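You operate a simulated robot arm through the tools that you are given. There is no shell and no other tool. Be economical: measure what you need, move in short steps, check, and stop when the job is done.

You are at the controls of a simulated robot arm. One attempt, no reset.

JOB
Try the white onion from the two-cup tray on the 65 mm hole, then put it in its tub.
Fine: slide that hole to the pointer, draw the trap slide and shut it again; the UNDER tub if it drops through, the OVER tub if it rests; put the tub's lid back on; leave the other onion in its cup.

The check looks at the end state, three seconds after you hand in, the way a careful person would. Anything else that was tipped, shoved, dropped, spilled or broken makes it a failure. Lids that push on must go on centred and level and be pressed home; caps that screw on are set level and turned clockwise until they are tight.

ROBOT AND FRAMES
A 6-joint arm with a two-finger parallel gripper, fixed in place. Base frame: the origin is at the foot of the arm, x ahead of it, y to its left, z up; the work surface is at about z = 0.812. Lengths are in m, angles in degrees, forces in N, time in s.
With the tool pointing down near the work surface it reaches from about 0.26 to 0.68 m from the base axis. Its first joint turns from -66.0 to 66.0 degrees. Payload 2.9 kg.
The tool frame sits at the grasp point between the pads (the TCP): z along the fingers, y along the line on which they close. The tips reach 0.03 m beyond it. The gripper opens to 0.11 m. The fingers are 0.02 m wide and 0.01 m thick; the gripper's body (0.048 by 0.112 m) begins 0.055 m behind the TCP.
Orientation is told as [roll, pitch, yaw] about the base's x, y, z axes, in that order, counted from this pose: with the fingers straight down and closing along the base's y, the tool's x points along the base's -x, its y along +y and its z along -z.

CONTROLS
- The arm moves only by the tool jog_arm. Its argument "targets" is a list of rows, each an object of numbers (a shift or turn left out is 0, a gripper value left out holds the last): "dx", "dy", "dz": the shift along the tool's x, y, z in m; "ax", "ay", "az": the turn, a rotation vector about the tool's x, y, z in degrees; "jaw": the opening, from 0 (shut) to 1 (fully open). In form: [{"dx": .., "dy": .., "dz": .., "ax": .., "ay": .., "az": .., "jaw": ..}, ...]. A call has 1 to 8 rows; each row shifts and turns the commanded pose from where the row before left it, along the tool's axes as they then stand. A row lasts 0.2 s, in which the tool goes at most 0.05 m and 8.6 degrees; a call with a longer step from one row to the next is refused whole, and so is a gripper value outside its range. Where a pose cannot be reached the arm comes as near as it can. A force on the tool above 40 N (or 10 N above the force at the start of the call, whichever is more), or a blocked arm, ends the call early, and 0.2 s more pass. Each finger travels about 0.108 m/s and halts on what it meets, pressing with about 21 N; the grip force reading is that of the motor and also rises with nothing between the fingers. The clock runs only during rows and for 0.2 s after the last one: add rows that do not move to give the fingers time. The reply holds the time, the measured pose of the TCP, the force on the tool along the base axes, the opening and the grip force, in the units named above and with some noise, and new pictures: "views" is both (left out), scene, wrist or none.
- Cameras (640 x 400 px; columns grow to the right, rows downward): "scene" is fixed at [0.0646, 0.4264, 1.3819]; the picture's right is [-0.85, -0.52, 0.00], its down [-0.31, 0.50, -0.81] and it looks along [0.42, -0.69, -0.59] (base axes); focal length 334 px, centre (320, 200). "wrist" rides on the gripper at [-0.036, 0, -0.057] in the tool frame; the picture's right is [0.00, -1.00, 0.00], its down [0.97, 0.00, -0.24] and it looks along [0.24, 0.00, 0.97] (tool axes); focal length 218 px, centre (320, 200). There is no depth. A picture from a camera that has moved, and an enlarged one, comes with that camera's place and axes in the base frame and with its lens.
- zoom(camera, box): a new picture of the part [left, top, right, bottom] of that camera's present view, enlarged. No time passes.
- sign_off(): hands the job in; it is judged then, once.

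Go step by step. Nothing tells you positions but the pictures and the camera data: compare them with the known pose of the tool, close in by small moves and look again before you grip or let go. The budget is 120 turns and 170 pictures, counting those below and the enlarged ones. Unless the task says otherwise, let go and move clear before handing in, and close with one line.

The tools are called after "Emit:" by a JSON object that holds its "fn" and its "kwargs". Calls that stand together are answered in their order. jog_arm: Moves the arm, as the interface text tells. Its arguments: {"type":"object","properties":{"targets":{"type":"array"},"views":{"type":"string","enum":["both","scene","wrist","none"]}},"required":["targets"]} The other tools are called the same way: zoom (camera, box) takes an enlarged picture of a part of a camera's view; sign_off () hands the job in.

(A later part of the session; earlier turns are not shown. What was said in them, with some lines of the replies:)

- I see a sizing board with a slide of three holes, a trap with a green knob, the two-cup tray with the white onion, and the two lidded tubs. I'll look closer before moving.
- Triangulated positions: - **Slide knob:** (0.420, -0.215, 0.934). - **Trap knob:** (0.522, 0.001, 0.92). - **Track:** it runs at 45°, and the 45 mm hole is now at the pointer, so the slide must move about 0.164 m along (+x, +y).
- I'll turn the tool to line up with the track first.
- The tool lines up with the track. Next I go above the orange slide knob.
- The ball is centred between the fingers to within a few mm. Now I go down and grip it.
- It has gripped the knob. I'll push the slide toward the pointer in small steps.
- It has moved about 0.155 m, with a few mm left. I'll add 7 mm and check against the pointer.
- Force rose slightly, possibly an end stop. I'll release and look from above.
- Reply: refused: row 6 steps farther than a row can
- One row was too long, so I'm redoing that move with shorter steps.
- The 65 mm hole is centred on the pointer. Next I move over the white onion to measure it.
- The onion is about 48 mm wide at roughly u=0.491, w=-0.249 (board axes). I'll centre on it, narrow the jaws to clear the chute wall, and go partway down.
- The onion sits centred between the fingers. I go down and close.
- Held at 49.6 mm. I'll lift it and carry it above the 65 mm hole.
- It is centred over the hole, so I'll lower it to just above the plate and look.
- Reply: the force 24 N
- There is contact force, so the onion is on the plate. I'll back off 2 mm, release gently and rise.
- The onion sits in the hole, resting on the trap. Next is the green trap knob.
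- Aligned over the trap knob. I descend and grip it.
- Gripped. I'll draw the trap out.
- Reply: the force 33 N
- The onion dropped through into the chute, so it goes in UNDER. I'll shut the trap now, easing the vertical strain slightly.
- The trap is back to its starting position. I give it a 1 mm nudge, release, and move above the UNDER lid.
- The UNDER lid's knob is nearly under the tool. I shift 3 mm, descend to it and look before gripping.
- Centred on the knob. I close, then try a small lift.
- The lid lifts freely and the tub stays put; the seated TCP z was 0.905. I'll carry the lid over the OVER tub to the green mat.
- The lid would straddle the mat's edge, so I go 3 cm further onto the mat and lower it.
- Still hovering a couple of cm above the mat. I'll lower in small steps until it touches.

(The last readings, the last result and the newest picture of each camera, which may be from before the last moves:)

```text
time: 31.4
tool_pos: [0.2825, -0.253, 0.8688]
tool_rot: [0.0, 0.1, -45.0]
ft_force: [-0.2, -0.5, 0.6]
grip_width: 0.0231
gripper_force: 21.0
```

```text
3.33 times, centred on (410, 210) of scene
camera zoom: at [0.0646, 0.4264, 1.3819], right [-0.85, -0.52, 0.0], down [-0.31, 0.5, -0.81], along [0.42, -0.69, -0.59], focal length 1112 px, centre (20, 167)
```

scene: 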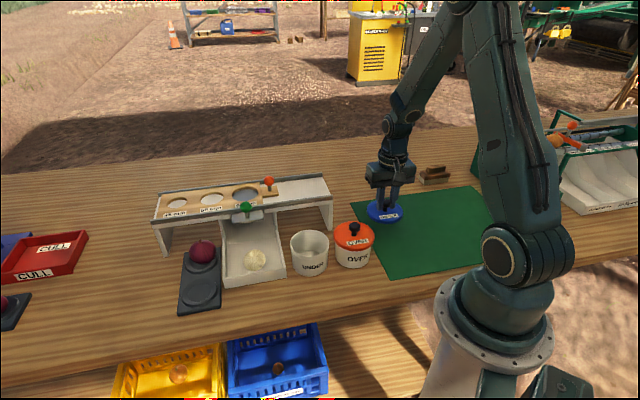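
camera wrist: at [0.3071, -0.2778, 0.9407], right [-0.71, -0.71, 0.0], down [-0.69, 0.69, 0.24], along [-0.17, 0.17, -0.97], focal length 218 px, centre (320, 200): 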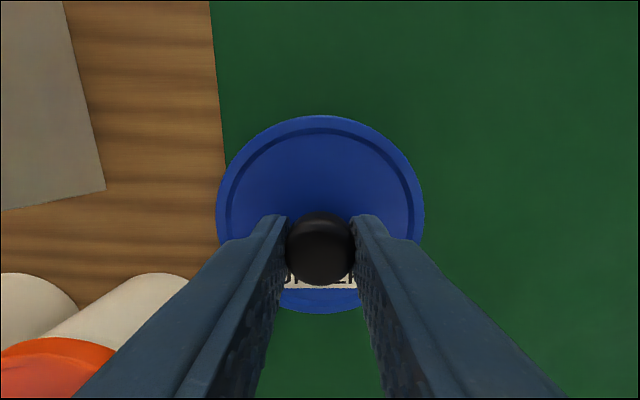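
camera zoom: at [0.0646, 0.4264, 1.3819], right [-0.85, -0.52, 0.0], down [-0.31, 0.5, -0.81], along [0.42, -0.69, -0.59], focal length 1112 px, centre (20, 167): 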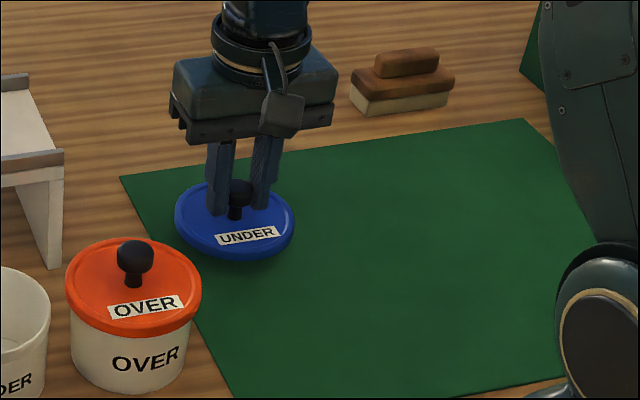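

Emit:
{"fn": "jog_arm", "kwargs": {"targets": [{"dz": 0.003}, {"dz": 0.003}, {"dz": 0.003}, {}], "views": "none"}}

Emit:
{"fn": "zoom", "kwargs": {"camera": "scene", "box": [340, 150, 480, 270]}}

```text
time: 32.4
tool_pos: [0.2812, -0.253, 0.8595]
tool_rot: [0.1, 0.0, -45.0]
ft_force: [0.7, 0.3, -0.2]
grip_width: 0.0232
gripper_force: 21.1
```

```text
3.33 times, centred on (410, 210) of scene
camera zoom: at [0.0646, 0.4264, 1.3819], right [-0.85, -0.52, 0.0], down [-0.31, 0.5, -0.81], along [0.42, -0.69, -0.59], focal length 1112 px, centre (20, 167)
```

zoom: 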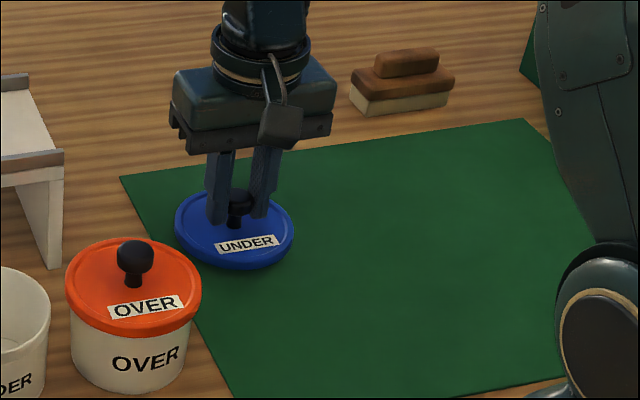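

No contact yet, so I go on down in 2 mm steps.

Emit:
{"fn": "jog_arm", "kwargs": {"targets": [{"dz": 0.002}, {"dz": 0.002}, {"dz": 0.002}, {}], "views": "none"}}

```text
time: 33.4
tool_pos: [0.2814, -0.2536, 0.8547]
tool_rot: [0.0, 0.0, -45.0]
ft_force: [0.3, -0.2, 0.1]
grip_width: 0.023
gripper_force: 21.5
```

Emit:
{"fn": "jog_arm", "kwargs": {"targets": [{"dz": 0.002}, {"dz": 0.002}, {"dz": 0.001}, {}], "views": "none"}}

Emit:
{"fn": "zoom", "kwargs": {"camera": "scene", "box": [340, 170, 440, 250]}}

```text
time: 34.4
tool_pos: [0.2833, -0.2546, 0.8485]
tool_rot: [0.0, 0.0, -45.1]
ft_force: [0.2, 0.4, -0.1]
grip_width: 0.0232
gripper_force: 21.0
```

```text
5.00 times, centred on (390, 210) of scene
camera zoom: at [0.0646, 0.4264, 1.3819], right [-0.85, -0.52, 0.0], down [-0.31, 0.5, -0.81], along [0.42, -0.69, -0.59], focal length 1668 px, centre (-30, 150)
```

zoom: 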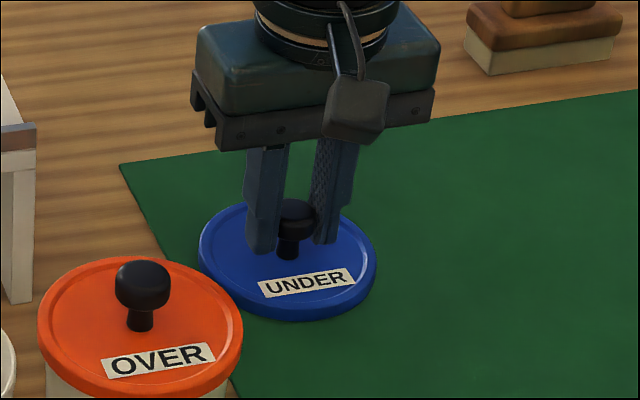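

Emit:
{"fn": "jog_arm", "kwargs": {"targets": [{"dz": 0.0015}, {}, {"dz": 0.0015}, {}], "views": "wrist"}}

Emit:
{"fn": "zoom", "kwargs": {"camera": "scene", "box": [360, 190, 420, 240]}}

```text
time: 35.4
tool_pos: [0.2828, -0.2545, 0.8468]
tool_rot: [0.0, -0.1, -45.1]
ft_force: [-4.8, 5.6, 27.8]
grip_width: 0.0234
gripper_force: 21.5
camera wrist: at [0.3078, -0.2792, 0.9036], right [-0.71, -0.71, 0.0], down [-0.69, 0.69, 0.24], along [-0.17, 0.17, -0.97], focal length 218 px, centre (320, 200)
```

wrist: 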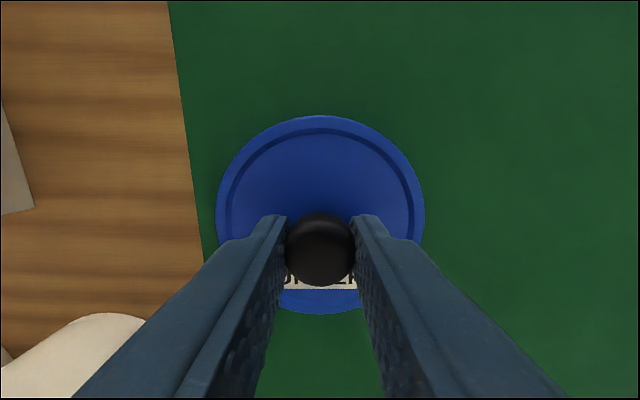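

```text
8.00 times, centred on (390, 215) of scene
camera zoom: at [0.0642, 0.4267, 1.3818], right [-0.85, -0.52, 0.0], down [-0.31, 0.5, -0.81], along [0.42, -0.69, -0.59], focal length 2670 px, centre (-240, 80)
```

zoom: 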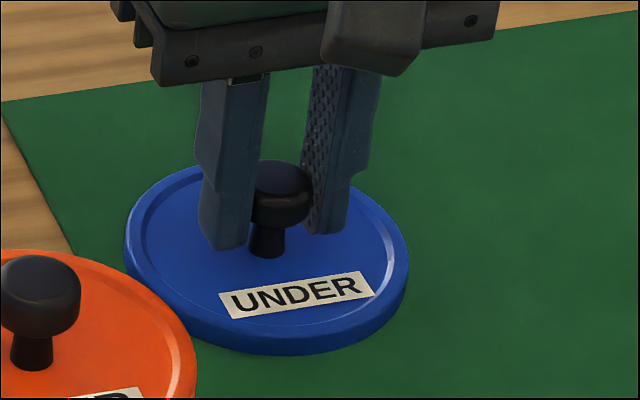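

Contact: the lid is on the mat. I release, rise and head for the chute.

Emit:
{"fn": "jog_arm", "kwargs": {"targets": [{"dz": -0.002}, {"jaw": 0.5}, {}, {"dz": -0.04}, {"dz": -0.045}, {"dz": -0.045}, {"dz": -0.04}, {}], "views": "scene"}}

Emit:
{"fn": "jog_arm", "kwargs": {"targets": [{"dy": 0.043, "dx": 0.01}, {"dy": 0.043, "dx": 0.01}, {"dy": 0.043, "dx": 0.01}, {"dy": 0.043, "dx": 0.01}, {"dy": 0.043, "dx": 0.01}, {"dy": 0.043, "dx": 0.01}, {"dy": 0.043, "dx": 0.01}, {"dy": 0.045, "dx": 0.01}]}}

```text
time: 37.2
tool_pos: [0.2821, -0.2544, 1.0193]
tool_rot: [0.0, 0.0, -45.0]
ft_force: [-0.6, -0.4, 0.5]
grip_width: 0.0551
gripper_force: 0.2
```

scene: 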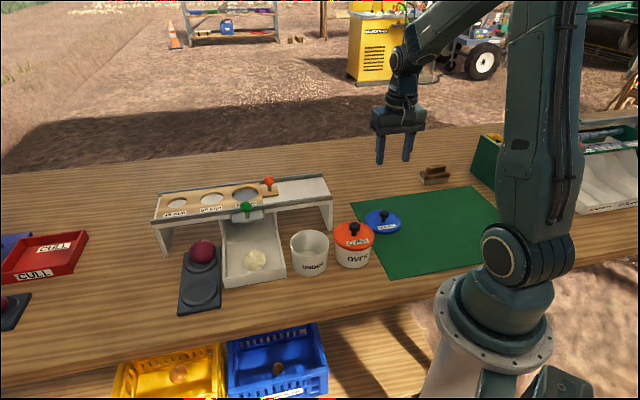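

```text
time: 39.0
tool_pos: [0.4687, 0.0488, 1.0176]
tool_rot: [0.0, 0.1, -44.9]
ft_force: [-0.2, -1.2, 0.0]
grip_width: 0.0551
gripper_force: 0.0
camera wrist: at [0.495, 0.0238, 1.0746], right [-0.71, -0.71, 0.0], down [-0.69, 0.69, 0.24], along [-0.17, 0.17, -0.97], focal length 218 px, centre (320, 200)
```

scene: 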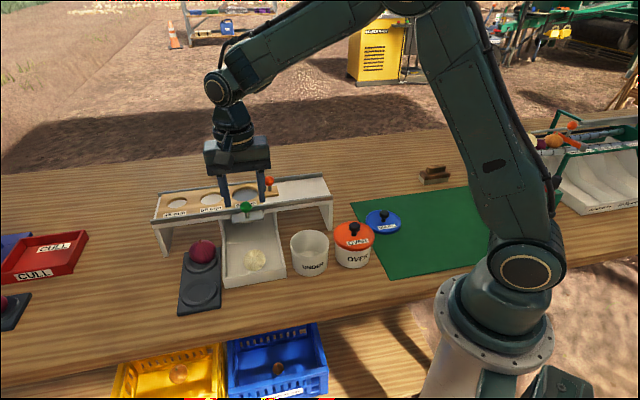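
wrist: 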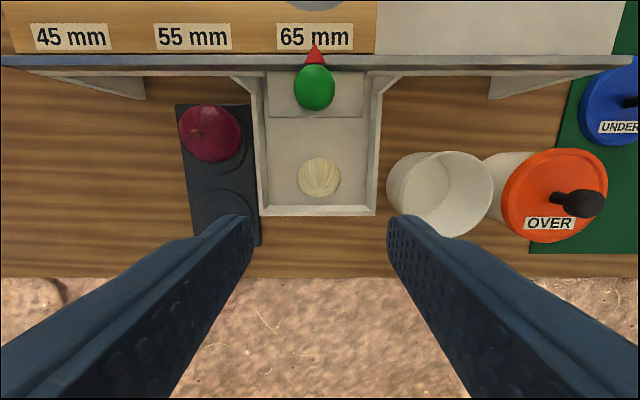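

The onion lies centred in the chute at u≈0.368, w≈-0.300. I align the tool, set the jaws to clear the side walls, and descend partway.

Emit:
{"fn": "jog_arm", "kwargs": {"targets": [{"dy": 0.002, "dx": -0.001, "jaw": 0.65, "dz": 0.03}, {"dz": 0.04}, {"dz": 0.04}, {"dz": 0.02}, {}]}}

Emit:
{"fn": "zoom", "kwargs": {"camera": "scene", "box": [200, 180, 310, 300]}}

```text
time: 40.2
tool_pos: [0.473, 0.0479, 0.8871]
tool_rot: [0.0, 0.0, -45.0]
ft_force: [-0.3, -0.7, 0.1]
grip_width: 0.0718
gripper_force: 0.1
camera wrist: at [0.4983, 0.0225, 0.9444], right [-0.71, -0.71, 0.0], down [-0.69, 0.69, 0.24], along [-0.17, 0.17, -0.97], focal length 218 px, centre (320, 200)
```

scene: 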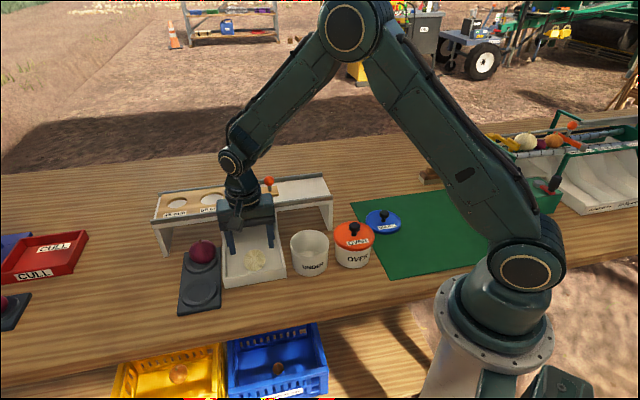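
wrist: 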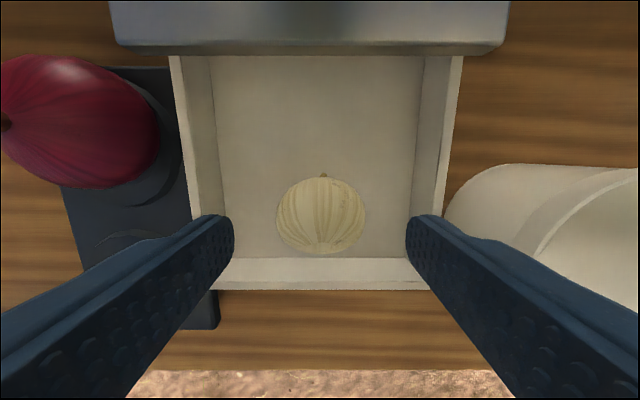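

```text
3.33 times, centred on (255, 240) of scene
camera zoom: at [0.0646, 0.4264, 1.3819], right [-0.85, -0.52, 0.0], down [-0.31, 0.5, -0.81], along [0.42, -0.69, -0.59], focal length 1112 px, centre (537, 67)
```

zoom: 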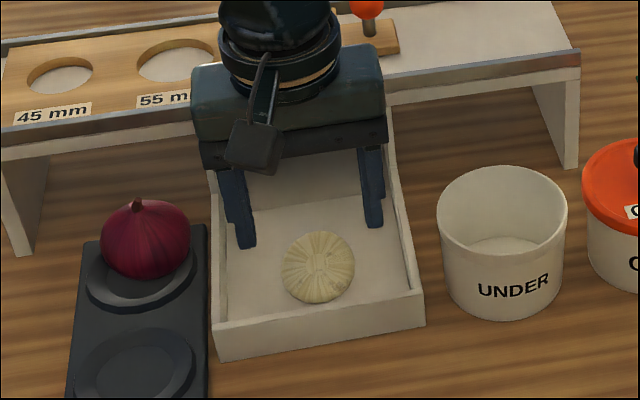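

Fingers are inside the chute walls with about 1 cm margin, and the onion is centred. I go down and grip.

Emit:
{"fn": "jog_arm", "kwargs": {"targets": [{"dz": 0.015, "dx": -0.001}, {"dz": 0.013}, {}, {"jaw": 0.1}, {}, {}, {}]}}

```text
time: 41.8
tool_pos: [0.4736, 0.0463, 0.8598]
tool_rot: [0.1, 0.1, -45.1]
ft_force: [-0.9, 0.1, 0.1]
grip_width: 0.0479
gripper_force: 21.2
camera wrist: at [0.4984, 0.0214, 0.9168], right [-0.71, -0.71, 0.0], down [-0.69, 0.69, 0.24], along [-0.17, 0.17, -0.97], focal length 218 px, centre (320, 200)
```

scene: 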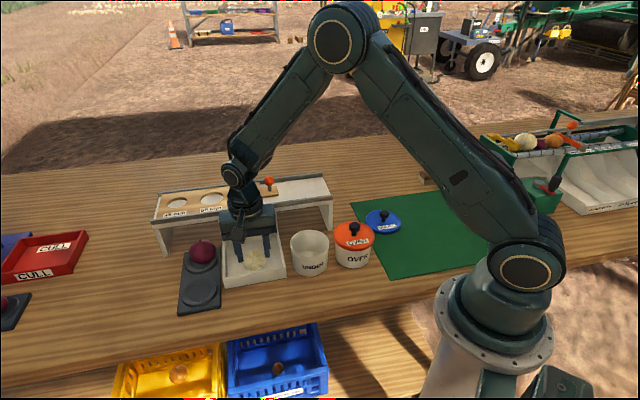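
wrist: 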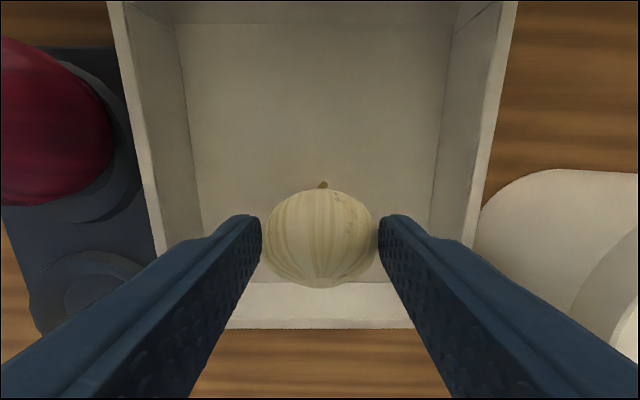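

Gripped at 47.9 mm. I lift straight up and carry it over the UNDER tub.

Emit:
{"fn": "jog_arm", "kwargs": {"targets": [{"dz": -0.03}, {"dz": -0.05}, {"dz": -0.05}, {"dy": -0.041, "dx": 0.006}, {"dy": -0.041, "dx": 0.006}, {"dy": -0.042, "dx": 0.0055}, {}]}}

```text
time: 43.4
tool_pos: [0.3732, -0.0302, 0.9909]
tool_rot: [0.0, 0.0, -45.1]
ft_force: [0.3, 0.1, -0.2]
grip_width: 0.0477
gripper_force: 21.3
camera wrist: at [0.3986, -0.0549, 1.0485], right [-0.71, -0.71, 0.0], down [-0.69, 0.69, 0.24], along [-0.17, 0.17, -0.97], focal length 218 px, centre (320, 200)
```

scene: 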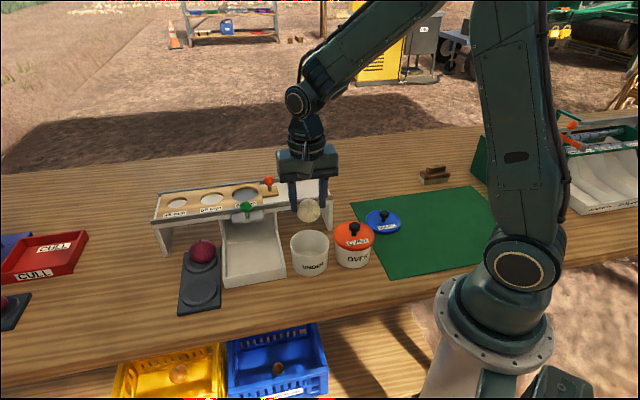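
wrist: 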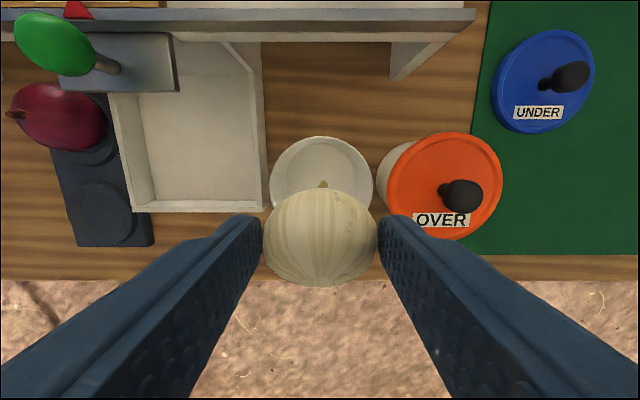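

Positioned over the tub within 2 mm. I correct that and lower the onion partly in.

Emit:
{"fn": "jog_arm", "kwargs": {"targets": [{"dy": -0.0012, "dx": -0.001, "dz": 0.04}, {"dz": 0.035}, {"dz": 0.02}, {}]}}

Emit:
{"fn": "zoom", "kwargs": {"camera": "scene", "box": [260, 180, 380, 290]}}

```text
time: 44.4
tool_pos: [0.3756, -0.0289, 0.8929]
tool_rot: [0.0, 0.0, -44.9]
ft_force: [-0.1, 0.1, -0.2]
grip_width: 0.0476
gripper_force: 20.9
camera wrist: at [0.4004, -0.0549, 0.9512], right [-0.71, -0.71, 0.0], down [-0.69, 0.69, 0.24], along [-0.17, 0.17, -0.97], focal length 218 px, centre (320, 200)
```

scene: 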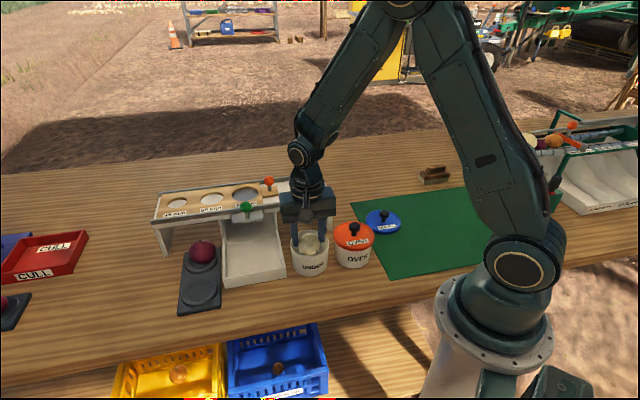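
wrist: 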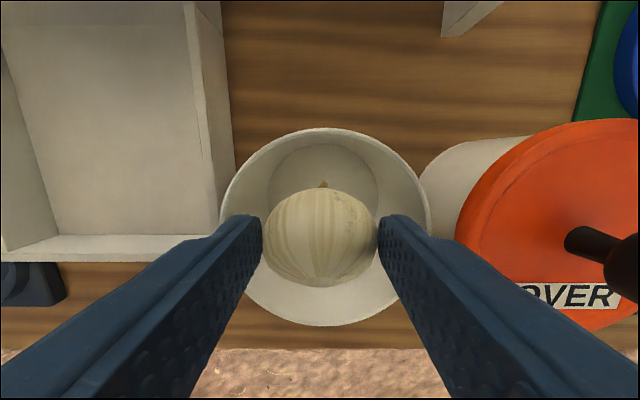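

```text
3.64 times, centred on (320, 235) of scene
camera zoom: at [0.0646, 0.4264, 1.3819], right [-0.85, -0.52, 0.0], down [-0.31, 0.5, -0.81], along [0.42, -0.69, -0.59], focal length 1213 px, centre (320, 73)
```

zoom: 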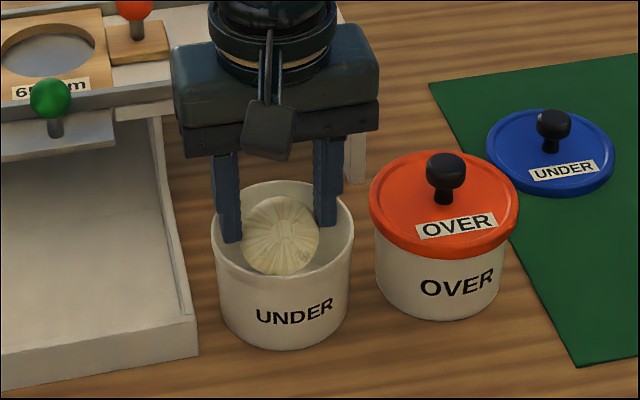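

It is inside the rim and nearly centred. I lower a bit more, 2 mm to the side, then open gently.

Emit:
{"fn": "jog_arm", "kwargs": {"targets": [{"dy": -0.002, "dz": 0.008}, {"dz": 0.012}, {}, {"jaw": 0.47}, {"jaw": 0.5}, {"dz": -0.03}, {"dz": -0.04}, {"dz": -0.05}]}}

Emit:
{"fn": "zoom", "kwargs": {"camera": "scene", "box": [260, 180, 380, 290]}}

```text
time: 46.2
tool_pos: [0.3737, -0.0314, 0.9946]
tool_rot: [-0.1, 0.1, -45.0]
ft_force: [0.2, 0.4, -0.4]
grip_width: 0.055
gripper_force: 0.0
camera wrist: at [0.3984, -0.0564, 1.0513], right [-0.71, -0.71, 0.0], down [-0.69, 0.69, 0.24], along [-0.17, 0.17, -0.97], focal length 218 px, centre (320, 200)
```

scene: 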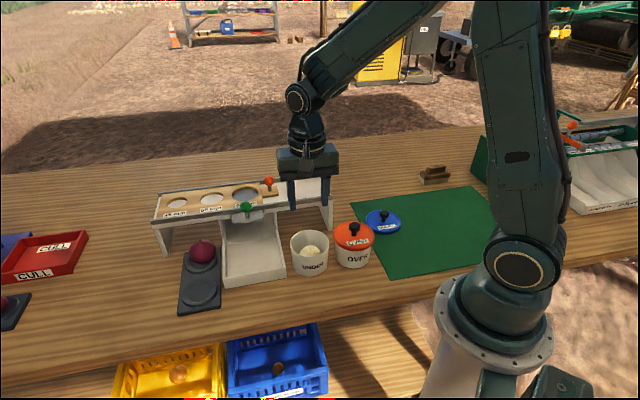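
wrist: 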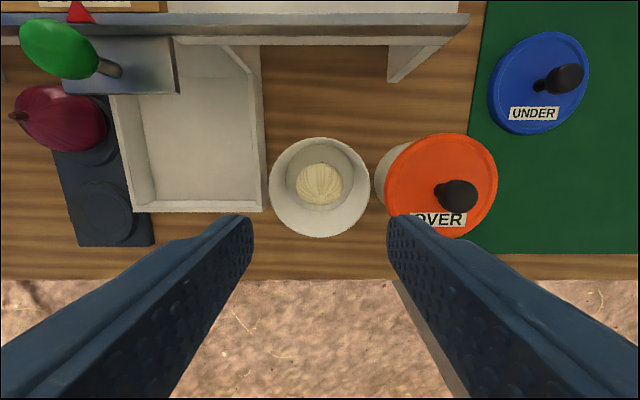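

```text
3.64 times, centred on (320, 235) of scene
camera zoom: at [0.0646, 0.4264, 1.3819], right [-0.85, -0.52, 0.0], down [-0.31, 0.5, -0.81], along [0.42, -0.69, -0.59], focal length 1213 px, centre (320, 73)
```

zoom: 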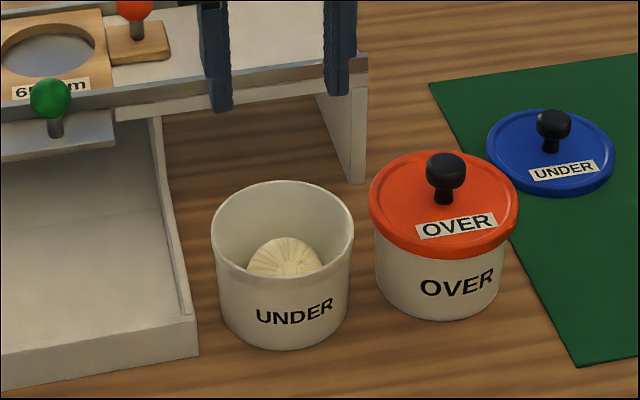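

The onion rests in the UNDER tub, and the tub hasn't moved. Now back to the lid on the mat.

Emit:
{"fn": "jog_arm", "kwargs": {"targets": [{"dy": -0.037, "dx": -0.0156}, {"dy": -0.037, "dx": -0.0156}, {"dy": -0.037, "dx": -0.0156}, {"dy": -0.037, "dx": -0.0156}, {"dy": -0.037, "dx": -0.0156}, {"dy": -0.037, "dx": -0.0156}, {"dz": 0.04}, {}], "views": "wrist"}}

```text
time: 48.0
tool_pos: [0.281, -0.257, 0.9546]
tool_rot: [0.0, 0.0, -45.0]
ft_force: [-0.4, -0.2, 0.0]
grip_width: 0.055
gripper_force: 0.0
camera wrist: at [0.3062, -0.2809, 1.012], right [-0.71, -0.71, 0.0], down [-0.69, 0.69, 0.24], along [-0.17, 0.17, -0.97], focal length 218 px, centre (320, 200)
```

wrist: 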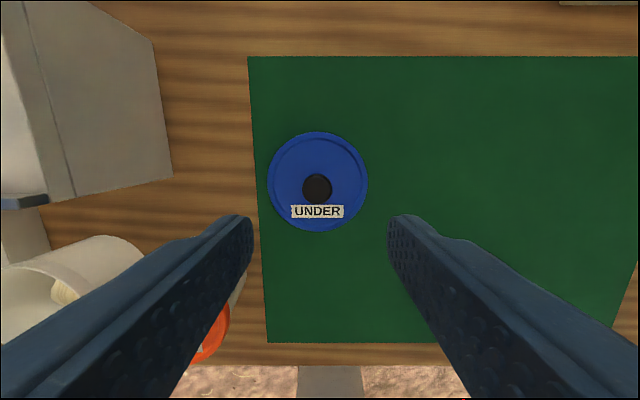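

Lid knob is 2 mm off in one axis. I correct, descend to the same grip height and close.

Emit:
{"fn": "jog_arm", "kwargs": {"targets": [{"dy": 0.0025, "dz": 0.04}, {"dz": 0.04}, {"dz": 0.026}, {}, {"jaw": 0.0}, {}, {}]}}

```text
time: 49.6
tool_pos: [0.2836, -0.2531, 0.8487]
tool_rot: [0.0, 0.1, -45.0]
ft_force: [-0.5, 0.4, 0.0]
grip_width: 0.0234
gripper_force: 20.9
camera wrist: at [0.3081, -0.2786, 0.9042], right [-0.71, -0.71, 0.0], down [-0.69, 0.69, 0.24], along [-0.17, 0.17, -0.97], focal length 218 px, centre (320, 200)
```

scene: 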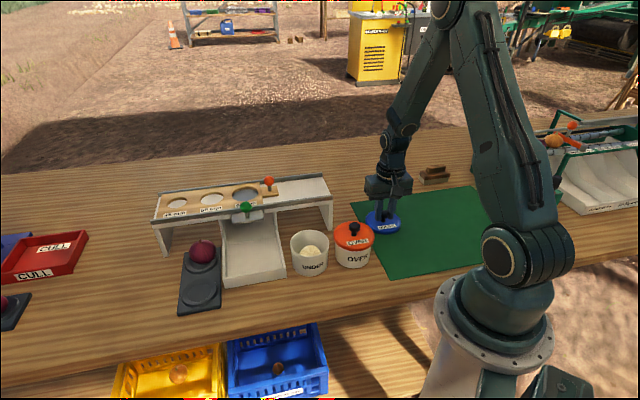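
wrist: 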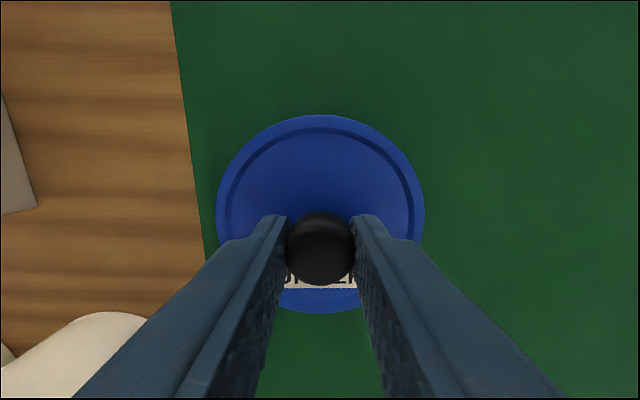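

The lid is gripped just as it was at first. I lift it and return by the dead-reckoned displacement over the tub.

Emit:
{"fn": "jog_arm", "kwargs": {"targets": [{"dz": -0.05}, {"dz": -0.05}, {"dz": -0.04, "dy": 0.0272, "dx": 0.01}, {"dy": 0.045, "dx": 0.018}, {"dy": 0.045, "dx": 0.018}, {"dy": 0.045, "dx": 0.018}, {"dy": 0.045, "dx": 0.018}, {"dy": 0.016, "dx": 0.013}]}}

Emit:
{"fn": "jog_arm", "kwargs": {"targets": [{"dz": 0.035}, {"dz": 0.025}, {}, {}]}}

Emit:
{"fn": "zoom", "kwargs": {"camera": "scene", "box": [270, 190, 380, 290]}}

```text
time: 51.4
tool_pos: [0.3718, -0.0271, 0.9891]
tool_rot: [0.0, 0.0, -45.0]
ft_force: [-0.2, 0.6, 0.2]
grip_width: 0.0233
gripper_force: 21.4
camera wrist: at [0.3969, -0.0521, 1.0455], right [-0.71, -0.71, 0.0], down [-0.69, 0.69, 0.24], along [-0.17, 0.17, -0.97], focal length 218 px, centre (320, 200)
```

scene: 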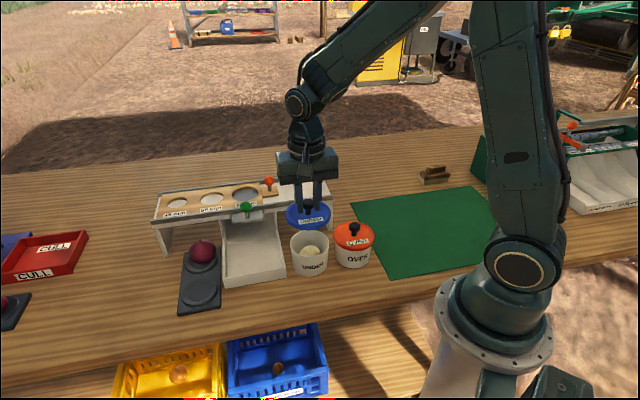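
wrist: 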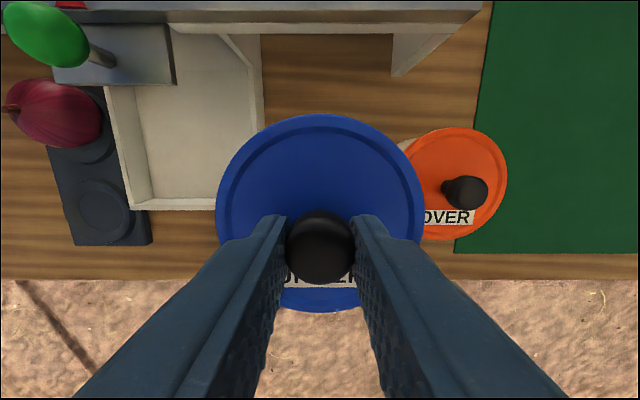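

```text
time: 52.4
tool_pos: [0.373, -0.0266, 0.9267]
tool_rot: [0.0, 0.0, -45.0]
ft_force: [0.3, -0.7, 0.2]
grip_width: 0.0233
gripper_force: 20.9
camera wrist: at [0.3984, -0.0519, 0.9838], right [-0.71, -0.71, 0.0], down [-0.69, 0.69, 0.24], along [-0.17, 0.17, -0.97], focal length 218 px, centre (320, 200)
```

scene: 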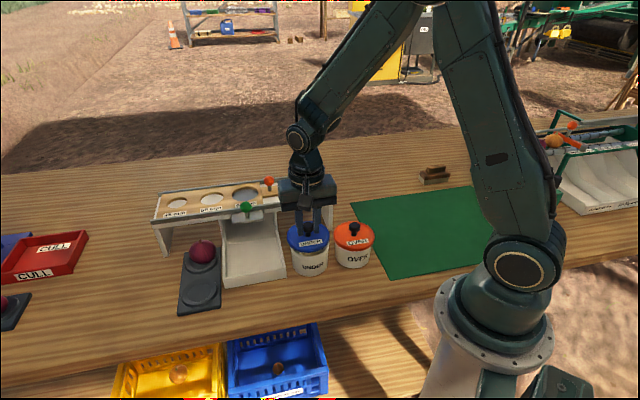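
wrist: 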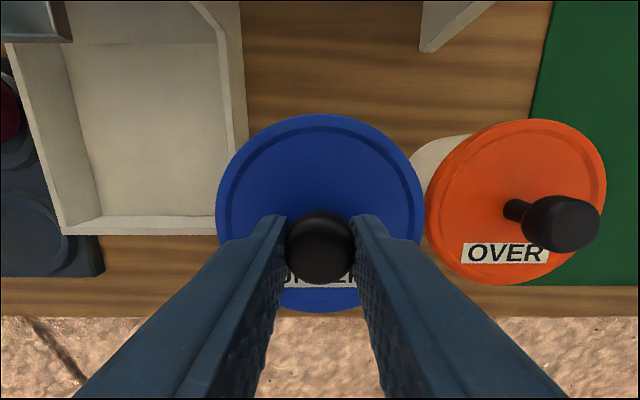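

```text
4.00 times, centred on (325, 240) of scene
camera zoom: at [0.0646, 0.4264, 1.3819], right [-0.85, -0.52, 0.0], down [-0.31, 0.5, -0.81], along [0.42, -0.69, -0.59], focal length 1335 px, centre (300, 40)
```

zoom: 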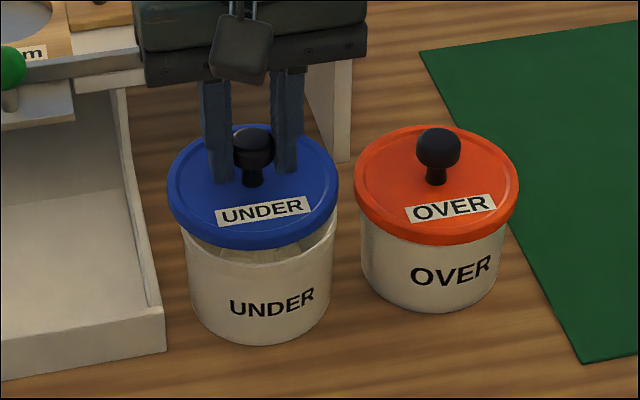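

The measured position suggests I'm 1–3 mm off. I correct slightly and drop to the same height as the earlier reference picture to compare.

Emit:
{"fn": "jog_arm", "kwargs": {"targets": [{"dz": 0.007, "dx": -0.002, "dy": -0.001}, {"dz": 0.0073}, {}], "views": "wrist"}}

Emit:
{"fn": "zoom", "kwargs": {"camera": "scene", "box": [260, 190, 380, 290]}}

```text
time: 53.2
tool_pos: [0.3745, -0.0302, 0.9136]
tool_rot: [0.1, 0.0, -45.1]
ft_force: [0.4, 0.1, -0.1]
grip_width: 0.0232
gripper_force: 20.5
camera wrist: at [0.3993, -0.055, 0.9709], right [-0.71, -0.71, 0.0], down [-0.69, 0.69, 0.24], along [-0.17, 0.17, -0.97], focal length 218 px, centre (320, 200)
```

wrist: 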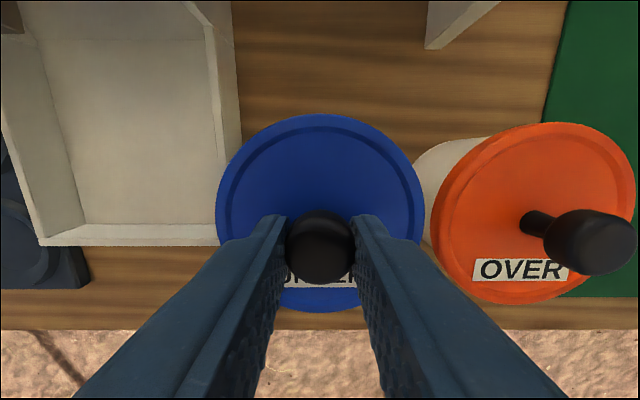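

```text
4.00 times, centred on (320, 240) of scene
camera zoom: at [0.0646, 0.4264, 1.3819], right [-0.85, -0.52, 0.0], down [-0.31, 0.5, -0.81], along [0.42, -0.69, -0.59], focal length 1335 px, centre (320, 40)
```

zoom: 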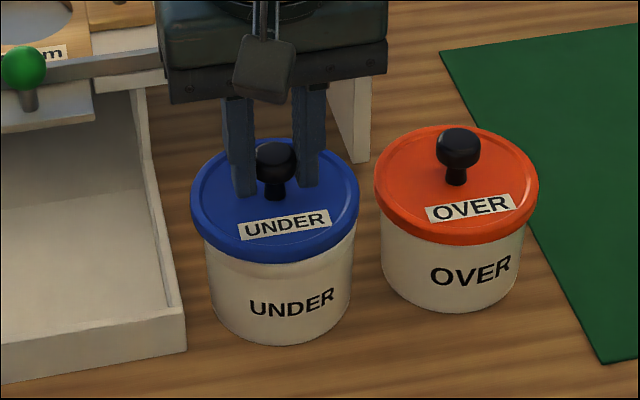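

Both views match the earlier pictures to under a millimetre. I lower the lid until it meets the tub.

Emit:
{"fn": "jog_arm", "kwargs": {"targets": [{"dz": 0.003}, {"dz": 0.002}, {"dz": 0.002}, {}], "views": "none"}}

Emit:
{"fn": "zoom", "kwargs": {"camera": "scene", "box": [260, 190, 380, 290]}}

```text
time: 54.2
tool_pos: [0.3749, -0.029, 0.9079]
tool_rot: [0.2, -0.2, -45.0]
ft_force: [5.3, -0.2, 10.3]
grip_width: 0.023
gripper_force: 20.6
```

```text
4.00 times, centred on (320, 240) of scene
camera zoom: at [0.0646, 0.4264, 1.3819], right [-0.85, -0.52, 0.0], down [-0.31, 0.5, -0.81], along [0.42, -0.69, -0.59], focal length 1335 px, centre (320, 40)
```

zoom: 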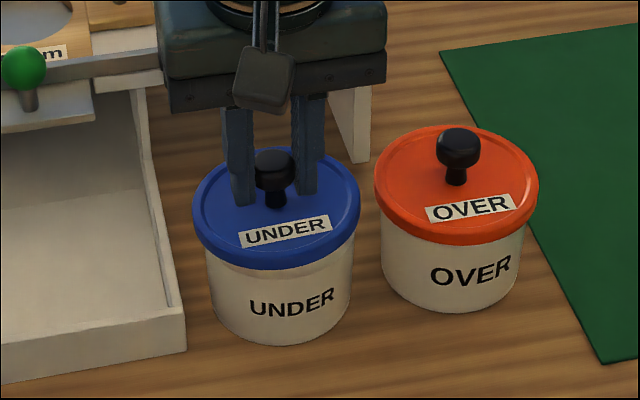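

Contact is about 3 mm above the seat, with a sideways force toward +x. I ease that way by about 1 mm and press gently.

Emit:
{"fn": "jog_arm", "kwargs": {"targets": [{"dz": -0.001}, {"dx": -0.0008, "dy": 0.0008}, {"dz": 0.001}, {"dz": 0.001}, {}], "views": "none"}}

```text
time: 55.4
tool_pos: [0.3737, -0.03, 0.9066]
tool_rot: [0.0, 0.0, -44.9]
ft_force: [-1.6, 2.8, 7.4]
grip_width: 0.0233
gripper_force: 20.7
```

Emit:
{"fn": "jog_arm", "kwargs": {"targets": [{"dz": 0.001}, {"dz": 0.001}, {}], "views": "none"}}

Emit:
{"fn": "zoom", "kwargs": {"camera": "scene", "box": [260, 190, 380, 290]}}

```text
time: 56.2
tool_pos: [0.3753, -0.0306, 0.9037]
tool_rot: [0.0, -0.1, -45.1]
ft_force: [-8.4, -5.1, 28.7]
grip_width: 0.023
gripper_force: 21.2
```

```text
4.00 times, centred on (320, 240) of scene
camera zoom: at [0.0641, 0.4263, 1.382], right [-0.85, -0.52, 0.0], down [-0.31, 0.5, -0.81], along [0.42, -0.69, -0.59], focal length 1335 px, centre (320, 40)
```

zoom: 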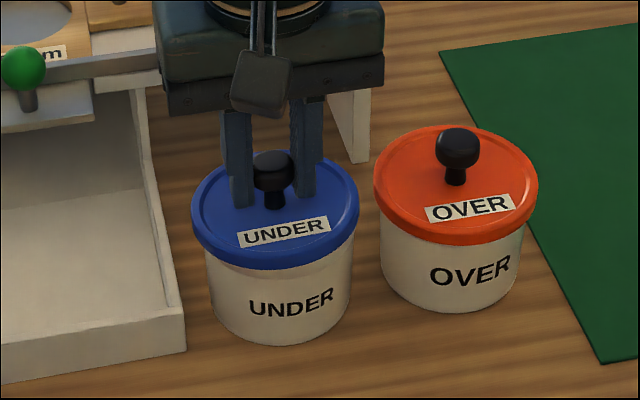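

The sideways force and the picture both say the lid should move about 2 mm toward -u. I lift slightly, shift and press again.

Emit:
{"fn": "jog_arm", "kwargs": {"targets": [{"dz": -0.002}, {"dy": -0.001}, {"dy": -0.0008}, {"dz": 0.001}, {}], "views": "none"}}

Emit:
{"fn": "zoom", "kwargs": {"camera": "scene", "box": [260, 190, 380, 290]}}

```text
time: 57.4
tool_pos: [0.3735, -0.0311, 0.9064]
tool_rot: [0.0, 0.0, -45.0]
ft_force: [-0.1, 0.2, -0.2]
grip_width: 0.0231
gripper_force: 21.0
```

```text
4.00 times, centred on (320, 240) of scene
camera zoom: at [0.0646, 0.4264, 1.3819], right [-0.85, -0.52, 0.0], down [-0.31, 0.5, -0.81], along [0.42, -0.69, -0.59], focal length 1335 px, centre (320, 40)
```

zoom: 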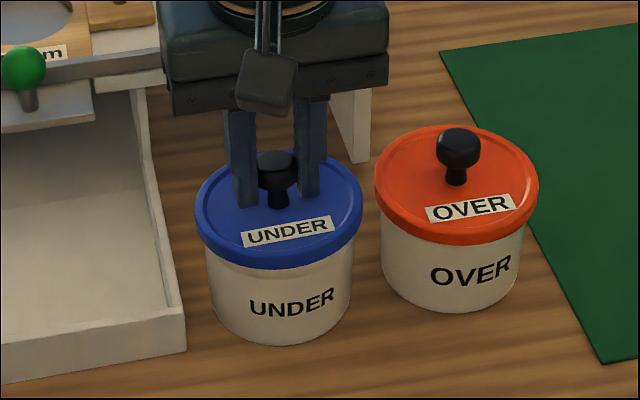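

Lateral position matches the original and the force is nil. I lower again.

Emit:
{"fn": "jog_arm", "kwargs": {"targets": [{"dz": 0.001}, {"dz": 0.001}, {"dz": 0.001}, {}], "views": "none"}}

Emit:
{"fn": "zoom", "kwargs": {"camera": "scene", "box": [260, 190, 380, 290]}}

```text
time: 58.4
tool_pos: [0.3729, -0.0316, 0.9019]
tool_rot: [-0.1, 0.3, -44.8]
ft_force: [-9.1, 5.9, 13.6]
grip_width: 0.0234
gripper_force: 20.9
```

```text
4.00 times, centred on (320, 240) of scene
camera zoom: at [0.0642, 0.4266, 1.3819], right [-0.85, -0.52, 0.0], down [-0.31, 0.5, -0.81], along [0.42, -0.69, -0.59], focal length 1335 px, centre (320, 40)
```

zoom: 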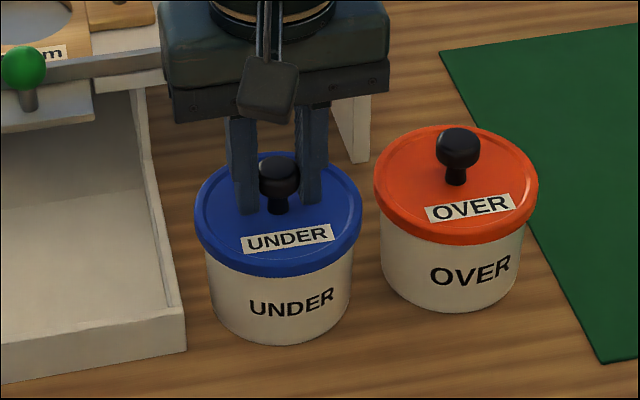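

The lid has dropped over the rim. I relieve the sideways force with a 1 mm shift toward +w and press down.

Emit:
{"fn": "jog_arm", "kwargs": {"targets": [{"dx": 0.001}, {"dx": 0.0005}, {}], "views": "none"}}

Emit:
{"fn": "jog_arm", "kwargs": {"targets": [{"dz": 0.001}, {}], "views": "none"}}

Emit:
{"fn": "zoom", "kwargs": {"camera": "scene", "box": [260, 190, 380, 290]}}

```text
time: 59.2
tool_pos: [0.374, -0.0301, 0.903]
tool_rot: [0.0, 0.1, -45.0]
ft_force: [-10.8, -0.1, 5.1]
grip_width: 0.0231
gripper_force: 21.5
```

```text
time: 59.8
tool_pos: [0.3732, -0.0296, 0.9017]
tool_rot: [0.0, 0.1, -45.0]
ft_force: [-11.8, -0.8, 11.3]
grip_width: 0.0231
gripper_force: 20.8
```

```text
4.00 times, centred on (320, 240) of scene
camera zoom: at [0.0641, 0.4264, 1.382], right [-0.85, -0.52, 0.0], down [-0.31, 0.5, -0.81], along [0.42, -0.69, -0.59], focal length 1335 px, centre (320, 40)
```

zoom: 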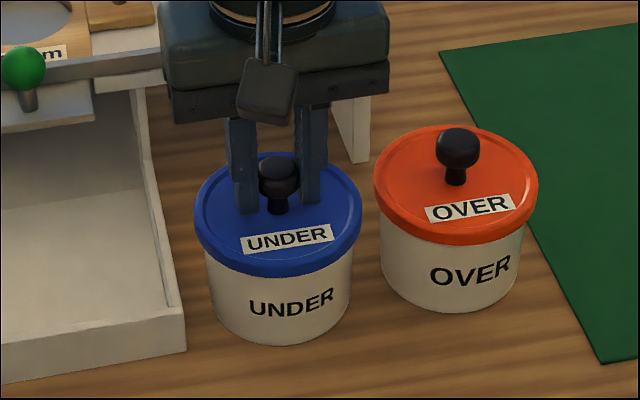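

The lid looks seated and level; I ease the remaining side load, release, and rise to inspect.

Emit:
{"fn": "jog_arm", "kwargs": {"targets": [{"dy": -0.0007, "dx": 0.0005}, {}, {"jaw": 0.4}, {}, {"dz": -0.03}, {"dz": -0.04}, {"dz": -0.03}, {}]}}

Emit:
{"fn": "zoom", "kwargs": {"camera": "scene", "box": [270, 210, 390, 290]}}

Emit:
{"fn": "zoom", "kwargs": {"camera": "wrist", "box": [220, 100, 440, 260]}}

```text
time: 61.6
tool_pos: [0.3713, -0.0297, 1.0016]
tool_rot: [0.0, 0.1, -45.0]
ft_force: [-0.5, 0.5, -0.7]
grip_width: 0.0443
gripper_force: 0.0
camera wrist: at [0.3965, -0.054, 1.0586], right [-0.71, -0.71, 0.0], down [-0.69, 0.69, 0.24], along [-0.17, 0.17, -0.97], focal length 218 px, centre (320, 200)
```

scene: 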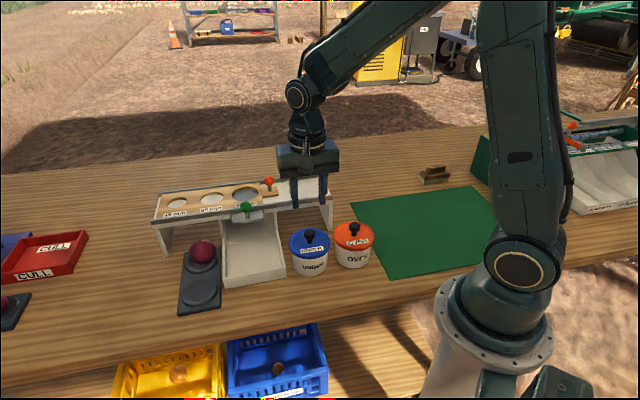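
wrist: 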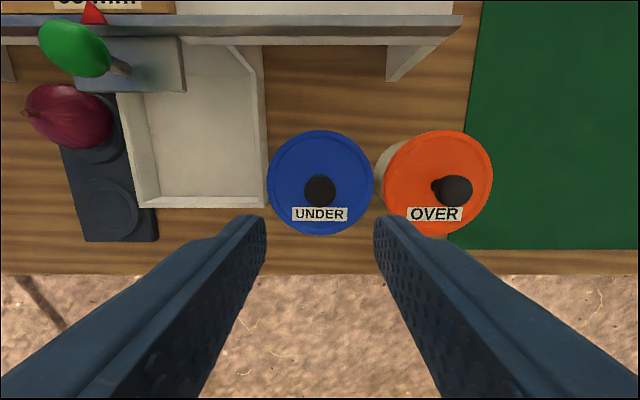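

```text
5.00 times, centred on (330, 250) of scene
camera zoom: at [0.0646, 0.4264, 1.3819], right [-0.85, -0.52, 0.0], down [-0.31, 0.5, -0.81], along [0.42, -0.69, -0.59], focal length 1668 px, centre (270, -50)
```

zoom: 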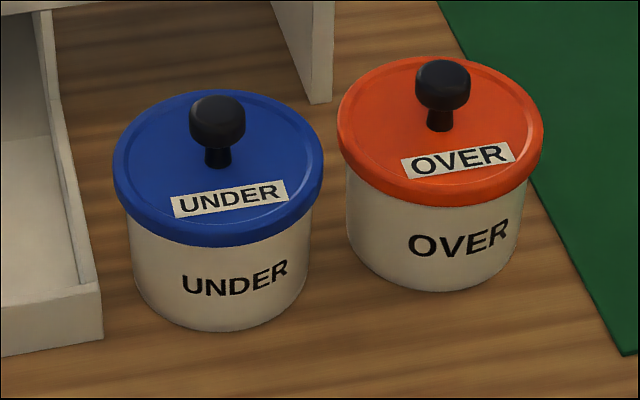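

```text
2.50 times, centred on (330, 180) of wrist
camera zoom: at [0.3965, -0.054, 1.0586], right [-0.71, -0.71, 0.0], down [-0.69, 0.69, 0.24], along [-0.17, 0.17, -0.97], focal length 546 px, centre (295, 250)
```

zoom: 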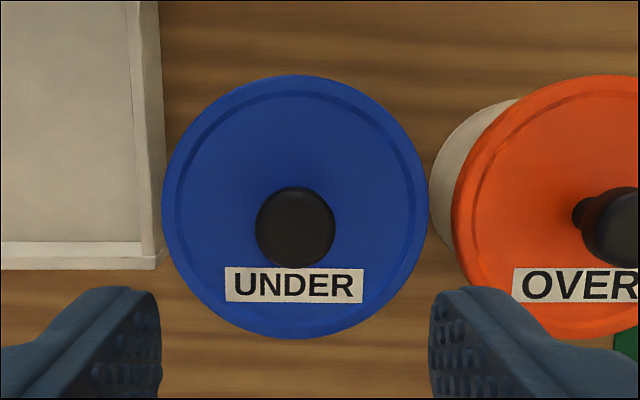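

The UNDER lid is back exactly as in the opening picture. One last check of the slide, trap and red onion.

Emit:
{"fn": "zoom", "kwargs": {"camera": "scene", "box": [140, 160, 340, 320]}}

Emit:
{"fn": "jog_arm", "kwargs": {"targets": [{"dz": -0.04}, {"dz": -0.04, "dx": -0.02}, {"dx": -0.04, "dy": 0.02}, {"dx": -0.04, "dy": 0.03}, {"dx": -0.04, "dy": 0.03}, {"dx": -0.03, "dy": 0.03}, {"dy": 0.015}, {}], "views": "wrist"}}

Emit:
{"fn": "zoom", "kwargs": {"camera": "wrist", "box": [220, 100, 440, 320]}}

```text
2.50 times, centred on (240, 240) of scene
camera zoom: at [0.0646, 0.4264, 1.3819], right [-0.85, -0.52, 0.0], down [-0.31, 0.5, -0.81], along [0.42, -0.69, -0.59], focal length 834 px, centre (520, 100)
```

zoom: 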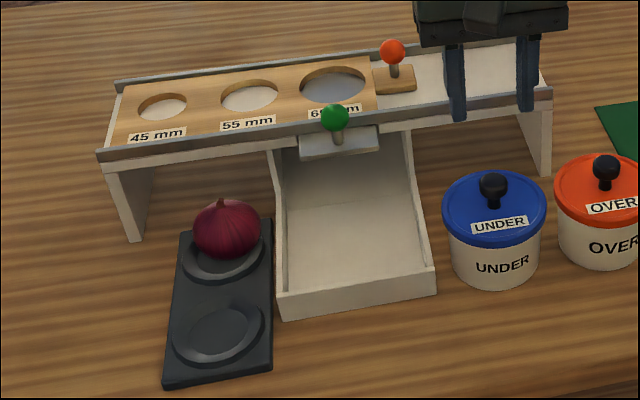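

```text
time: 63.4
tool_pos: [0.5805, -0.0613, 1.0823]
tool_rot: [-0.1, 0.2, -45.0]
ft_force: [0.7, -0.5, -0.2]
grip_width: 0.044
gripper_force: 0.0
camera wrist: at [0.6056, -0.0865, 1.1377], right [-0.71, -0.71, 0.0], down [-0.69, 0.69, 0.24], along [-0.17, 0.17, -0.97], focal length 218 px, centre (320, 200)
```

wrist: 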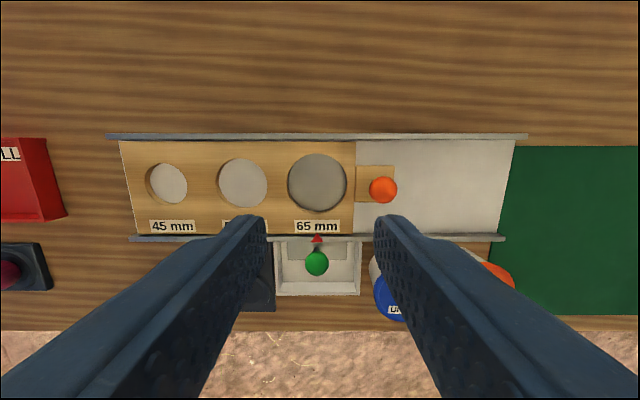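

```text
1.82 times, centred on (330, 210) of wrist
camera zoom: at [0.6056, -0.0865, 1.1377], right [-0.71, -0.71, 0.0], down [-0.69, 0.69, 0.24], along [-0.17, 0.17, -0.97], focal length 397 px, centre (302, 182)
```

zoom: 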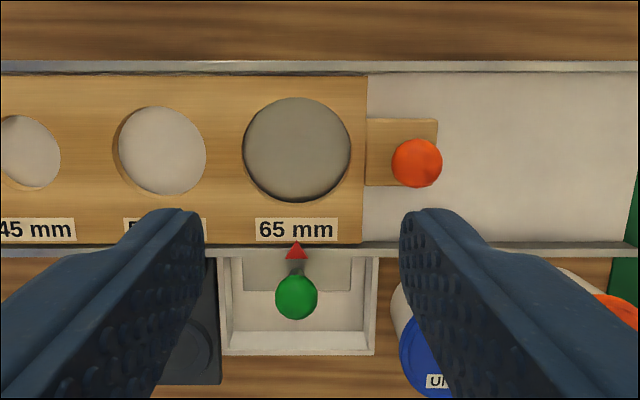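

The 65 mm hole is at the pointer, the trap is shut, the white onion is in the UNDER tub with its lid seated, and the red onion is in its cup. The arm is clear, so I'm handing in.

Emit:
{"fn": "sign_off", "kwargs": {}}

```text
The job is handed in.
```

The white onion dropped through the 65 mm hole and is now in the UNDER tub with its lid back on; the trap is shut and the red onion was left in its cup.
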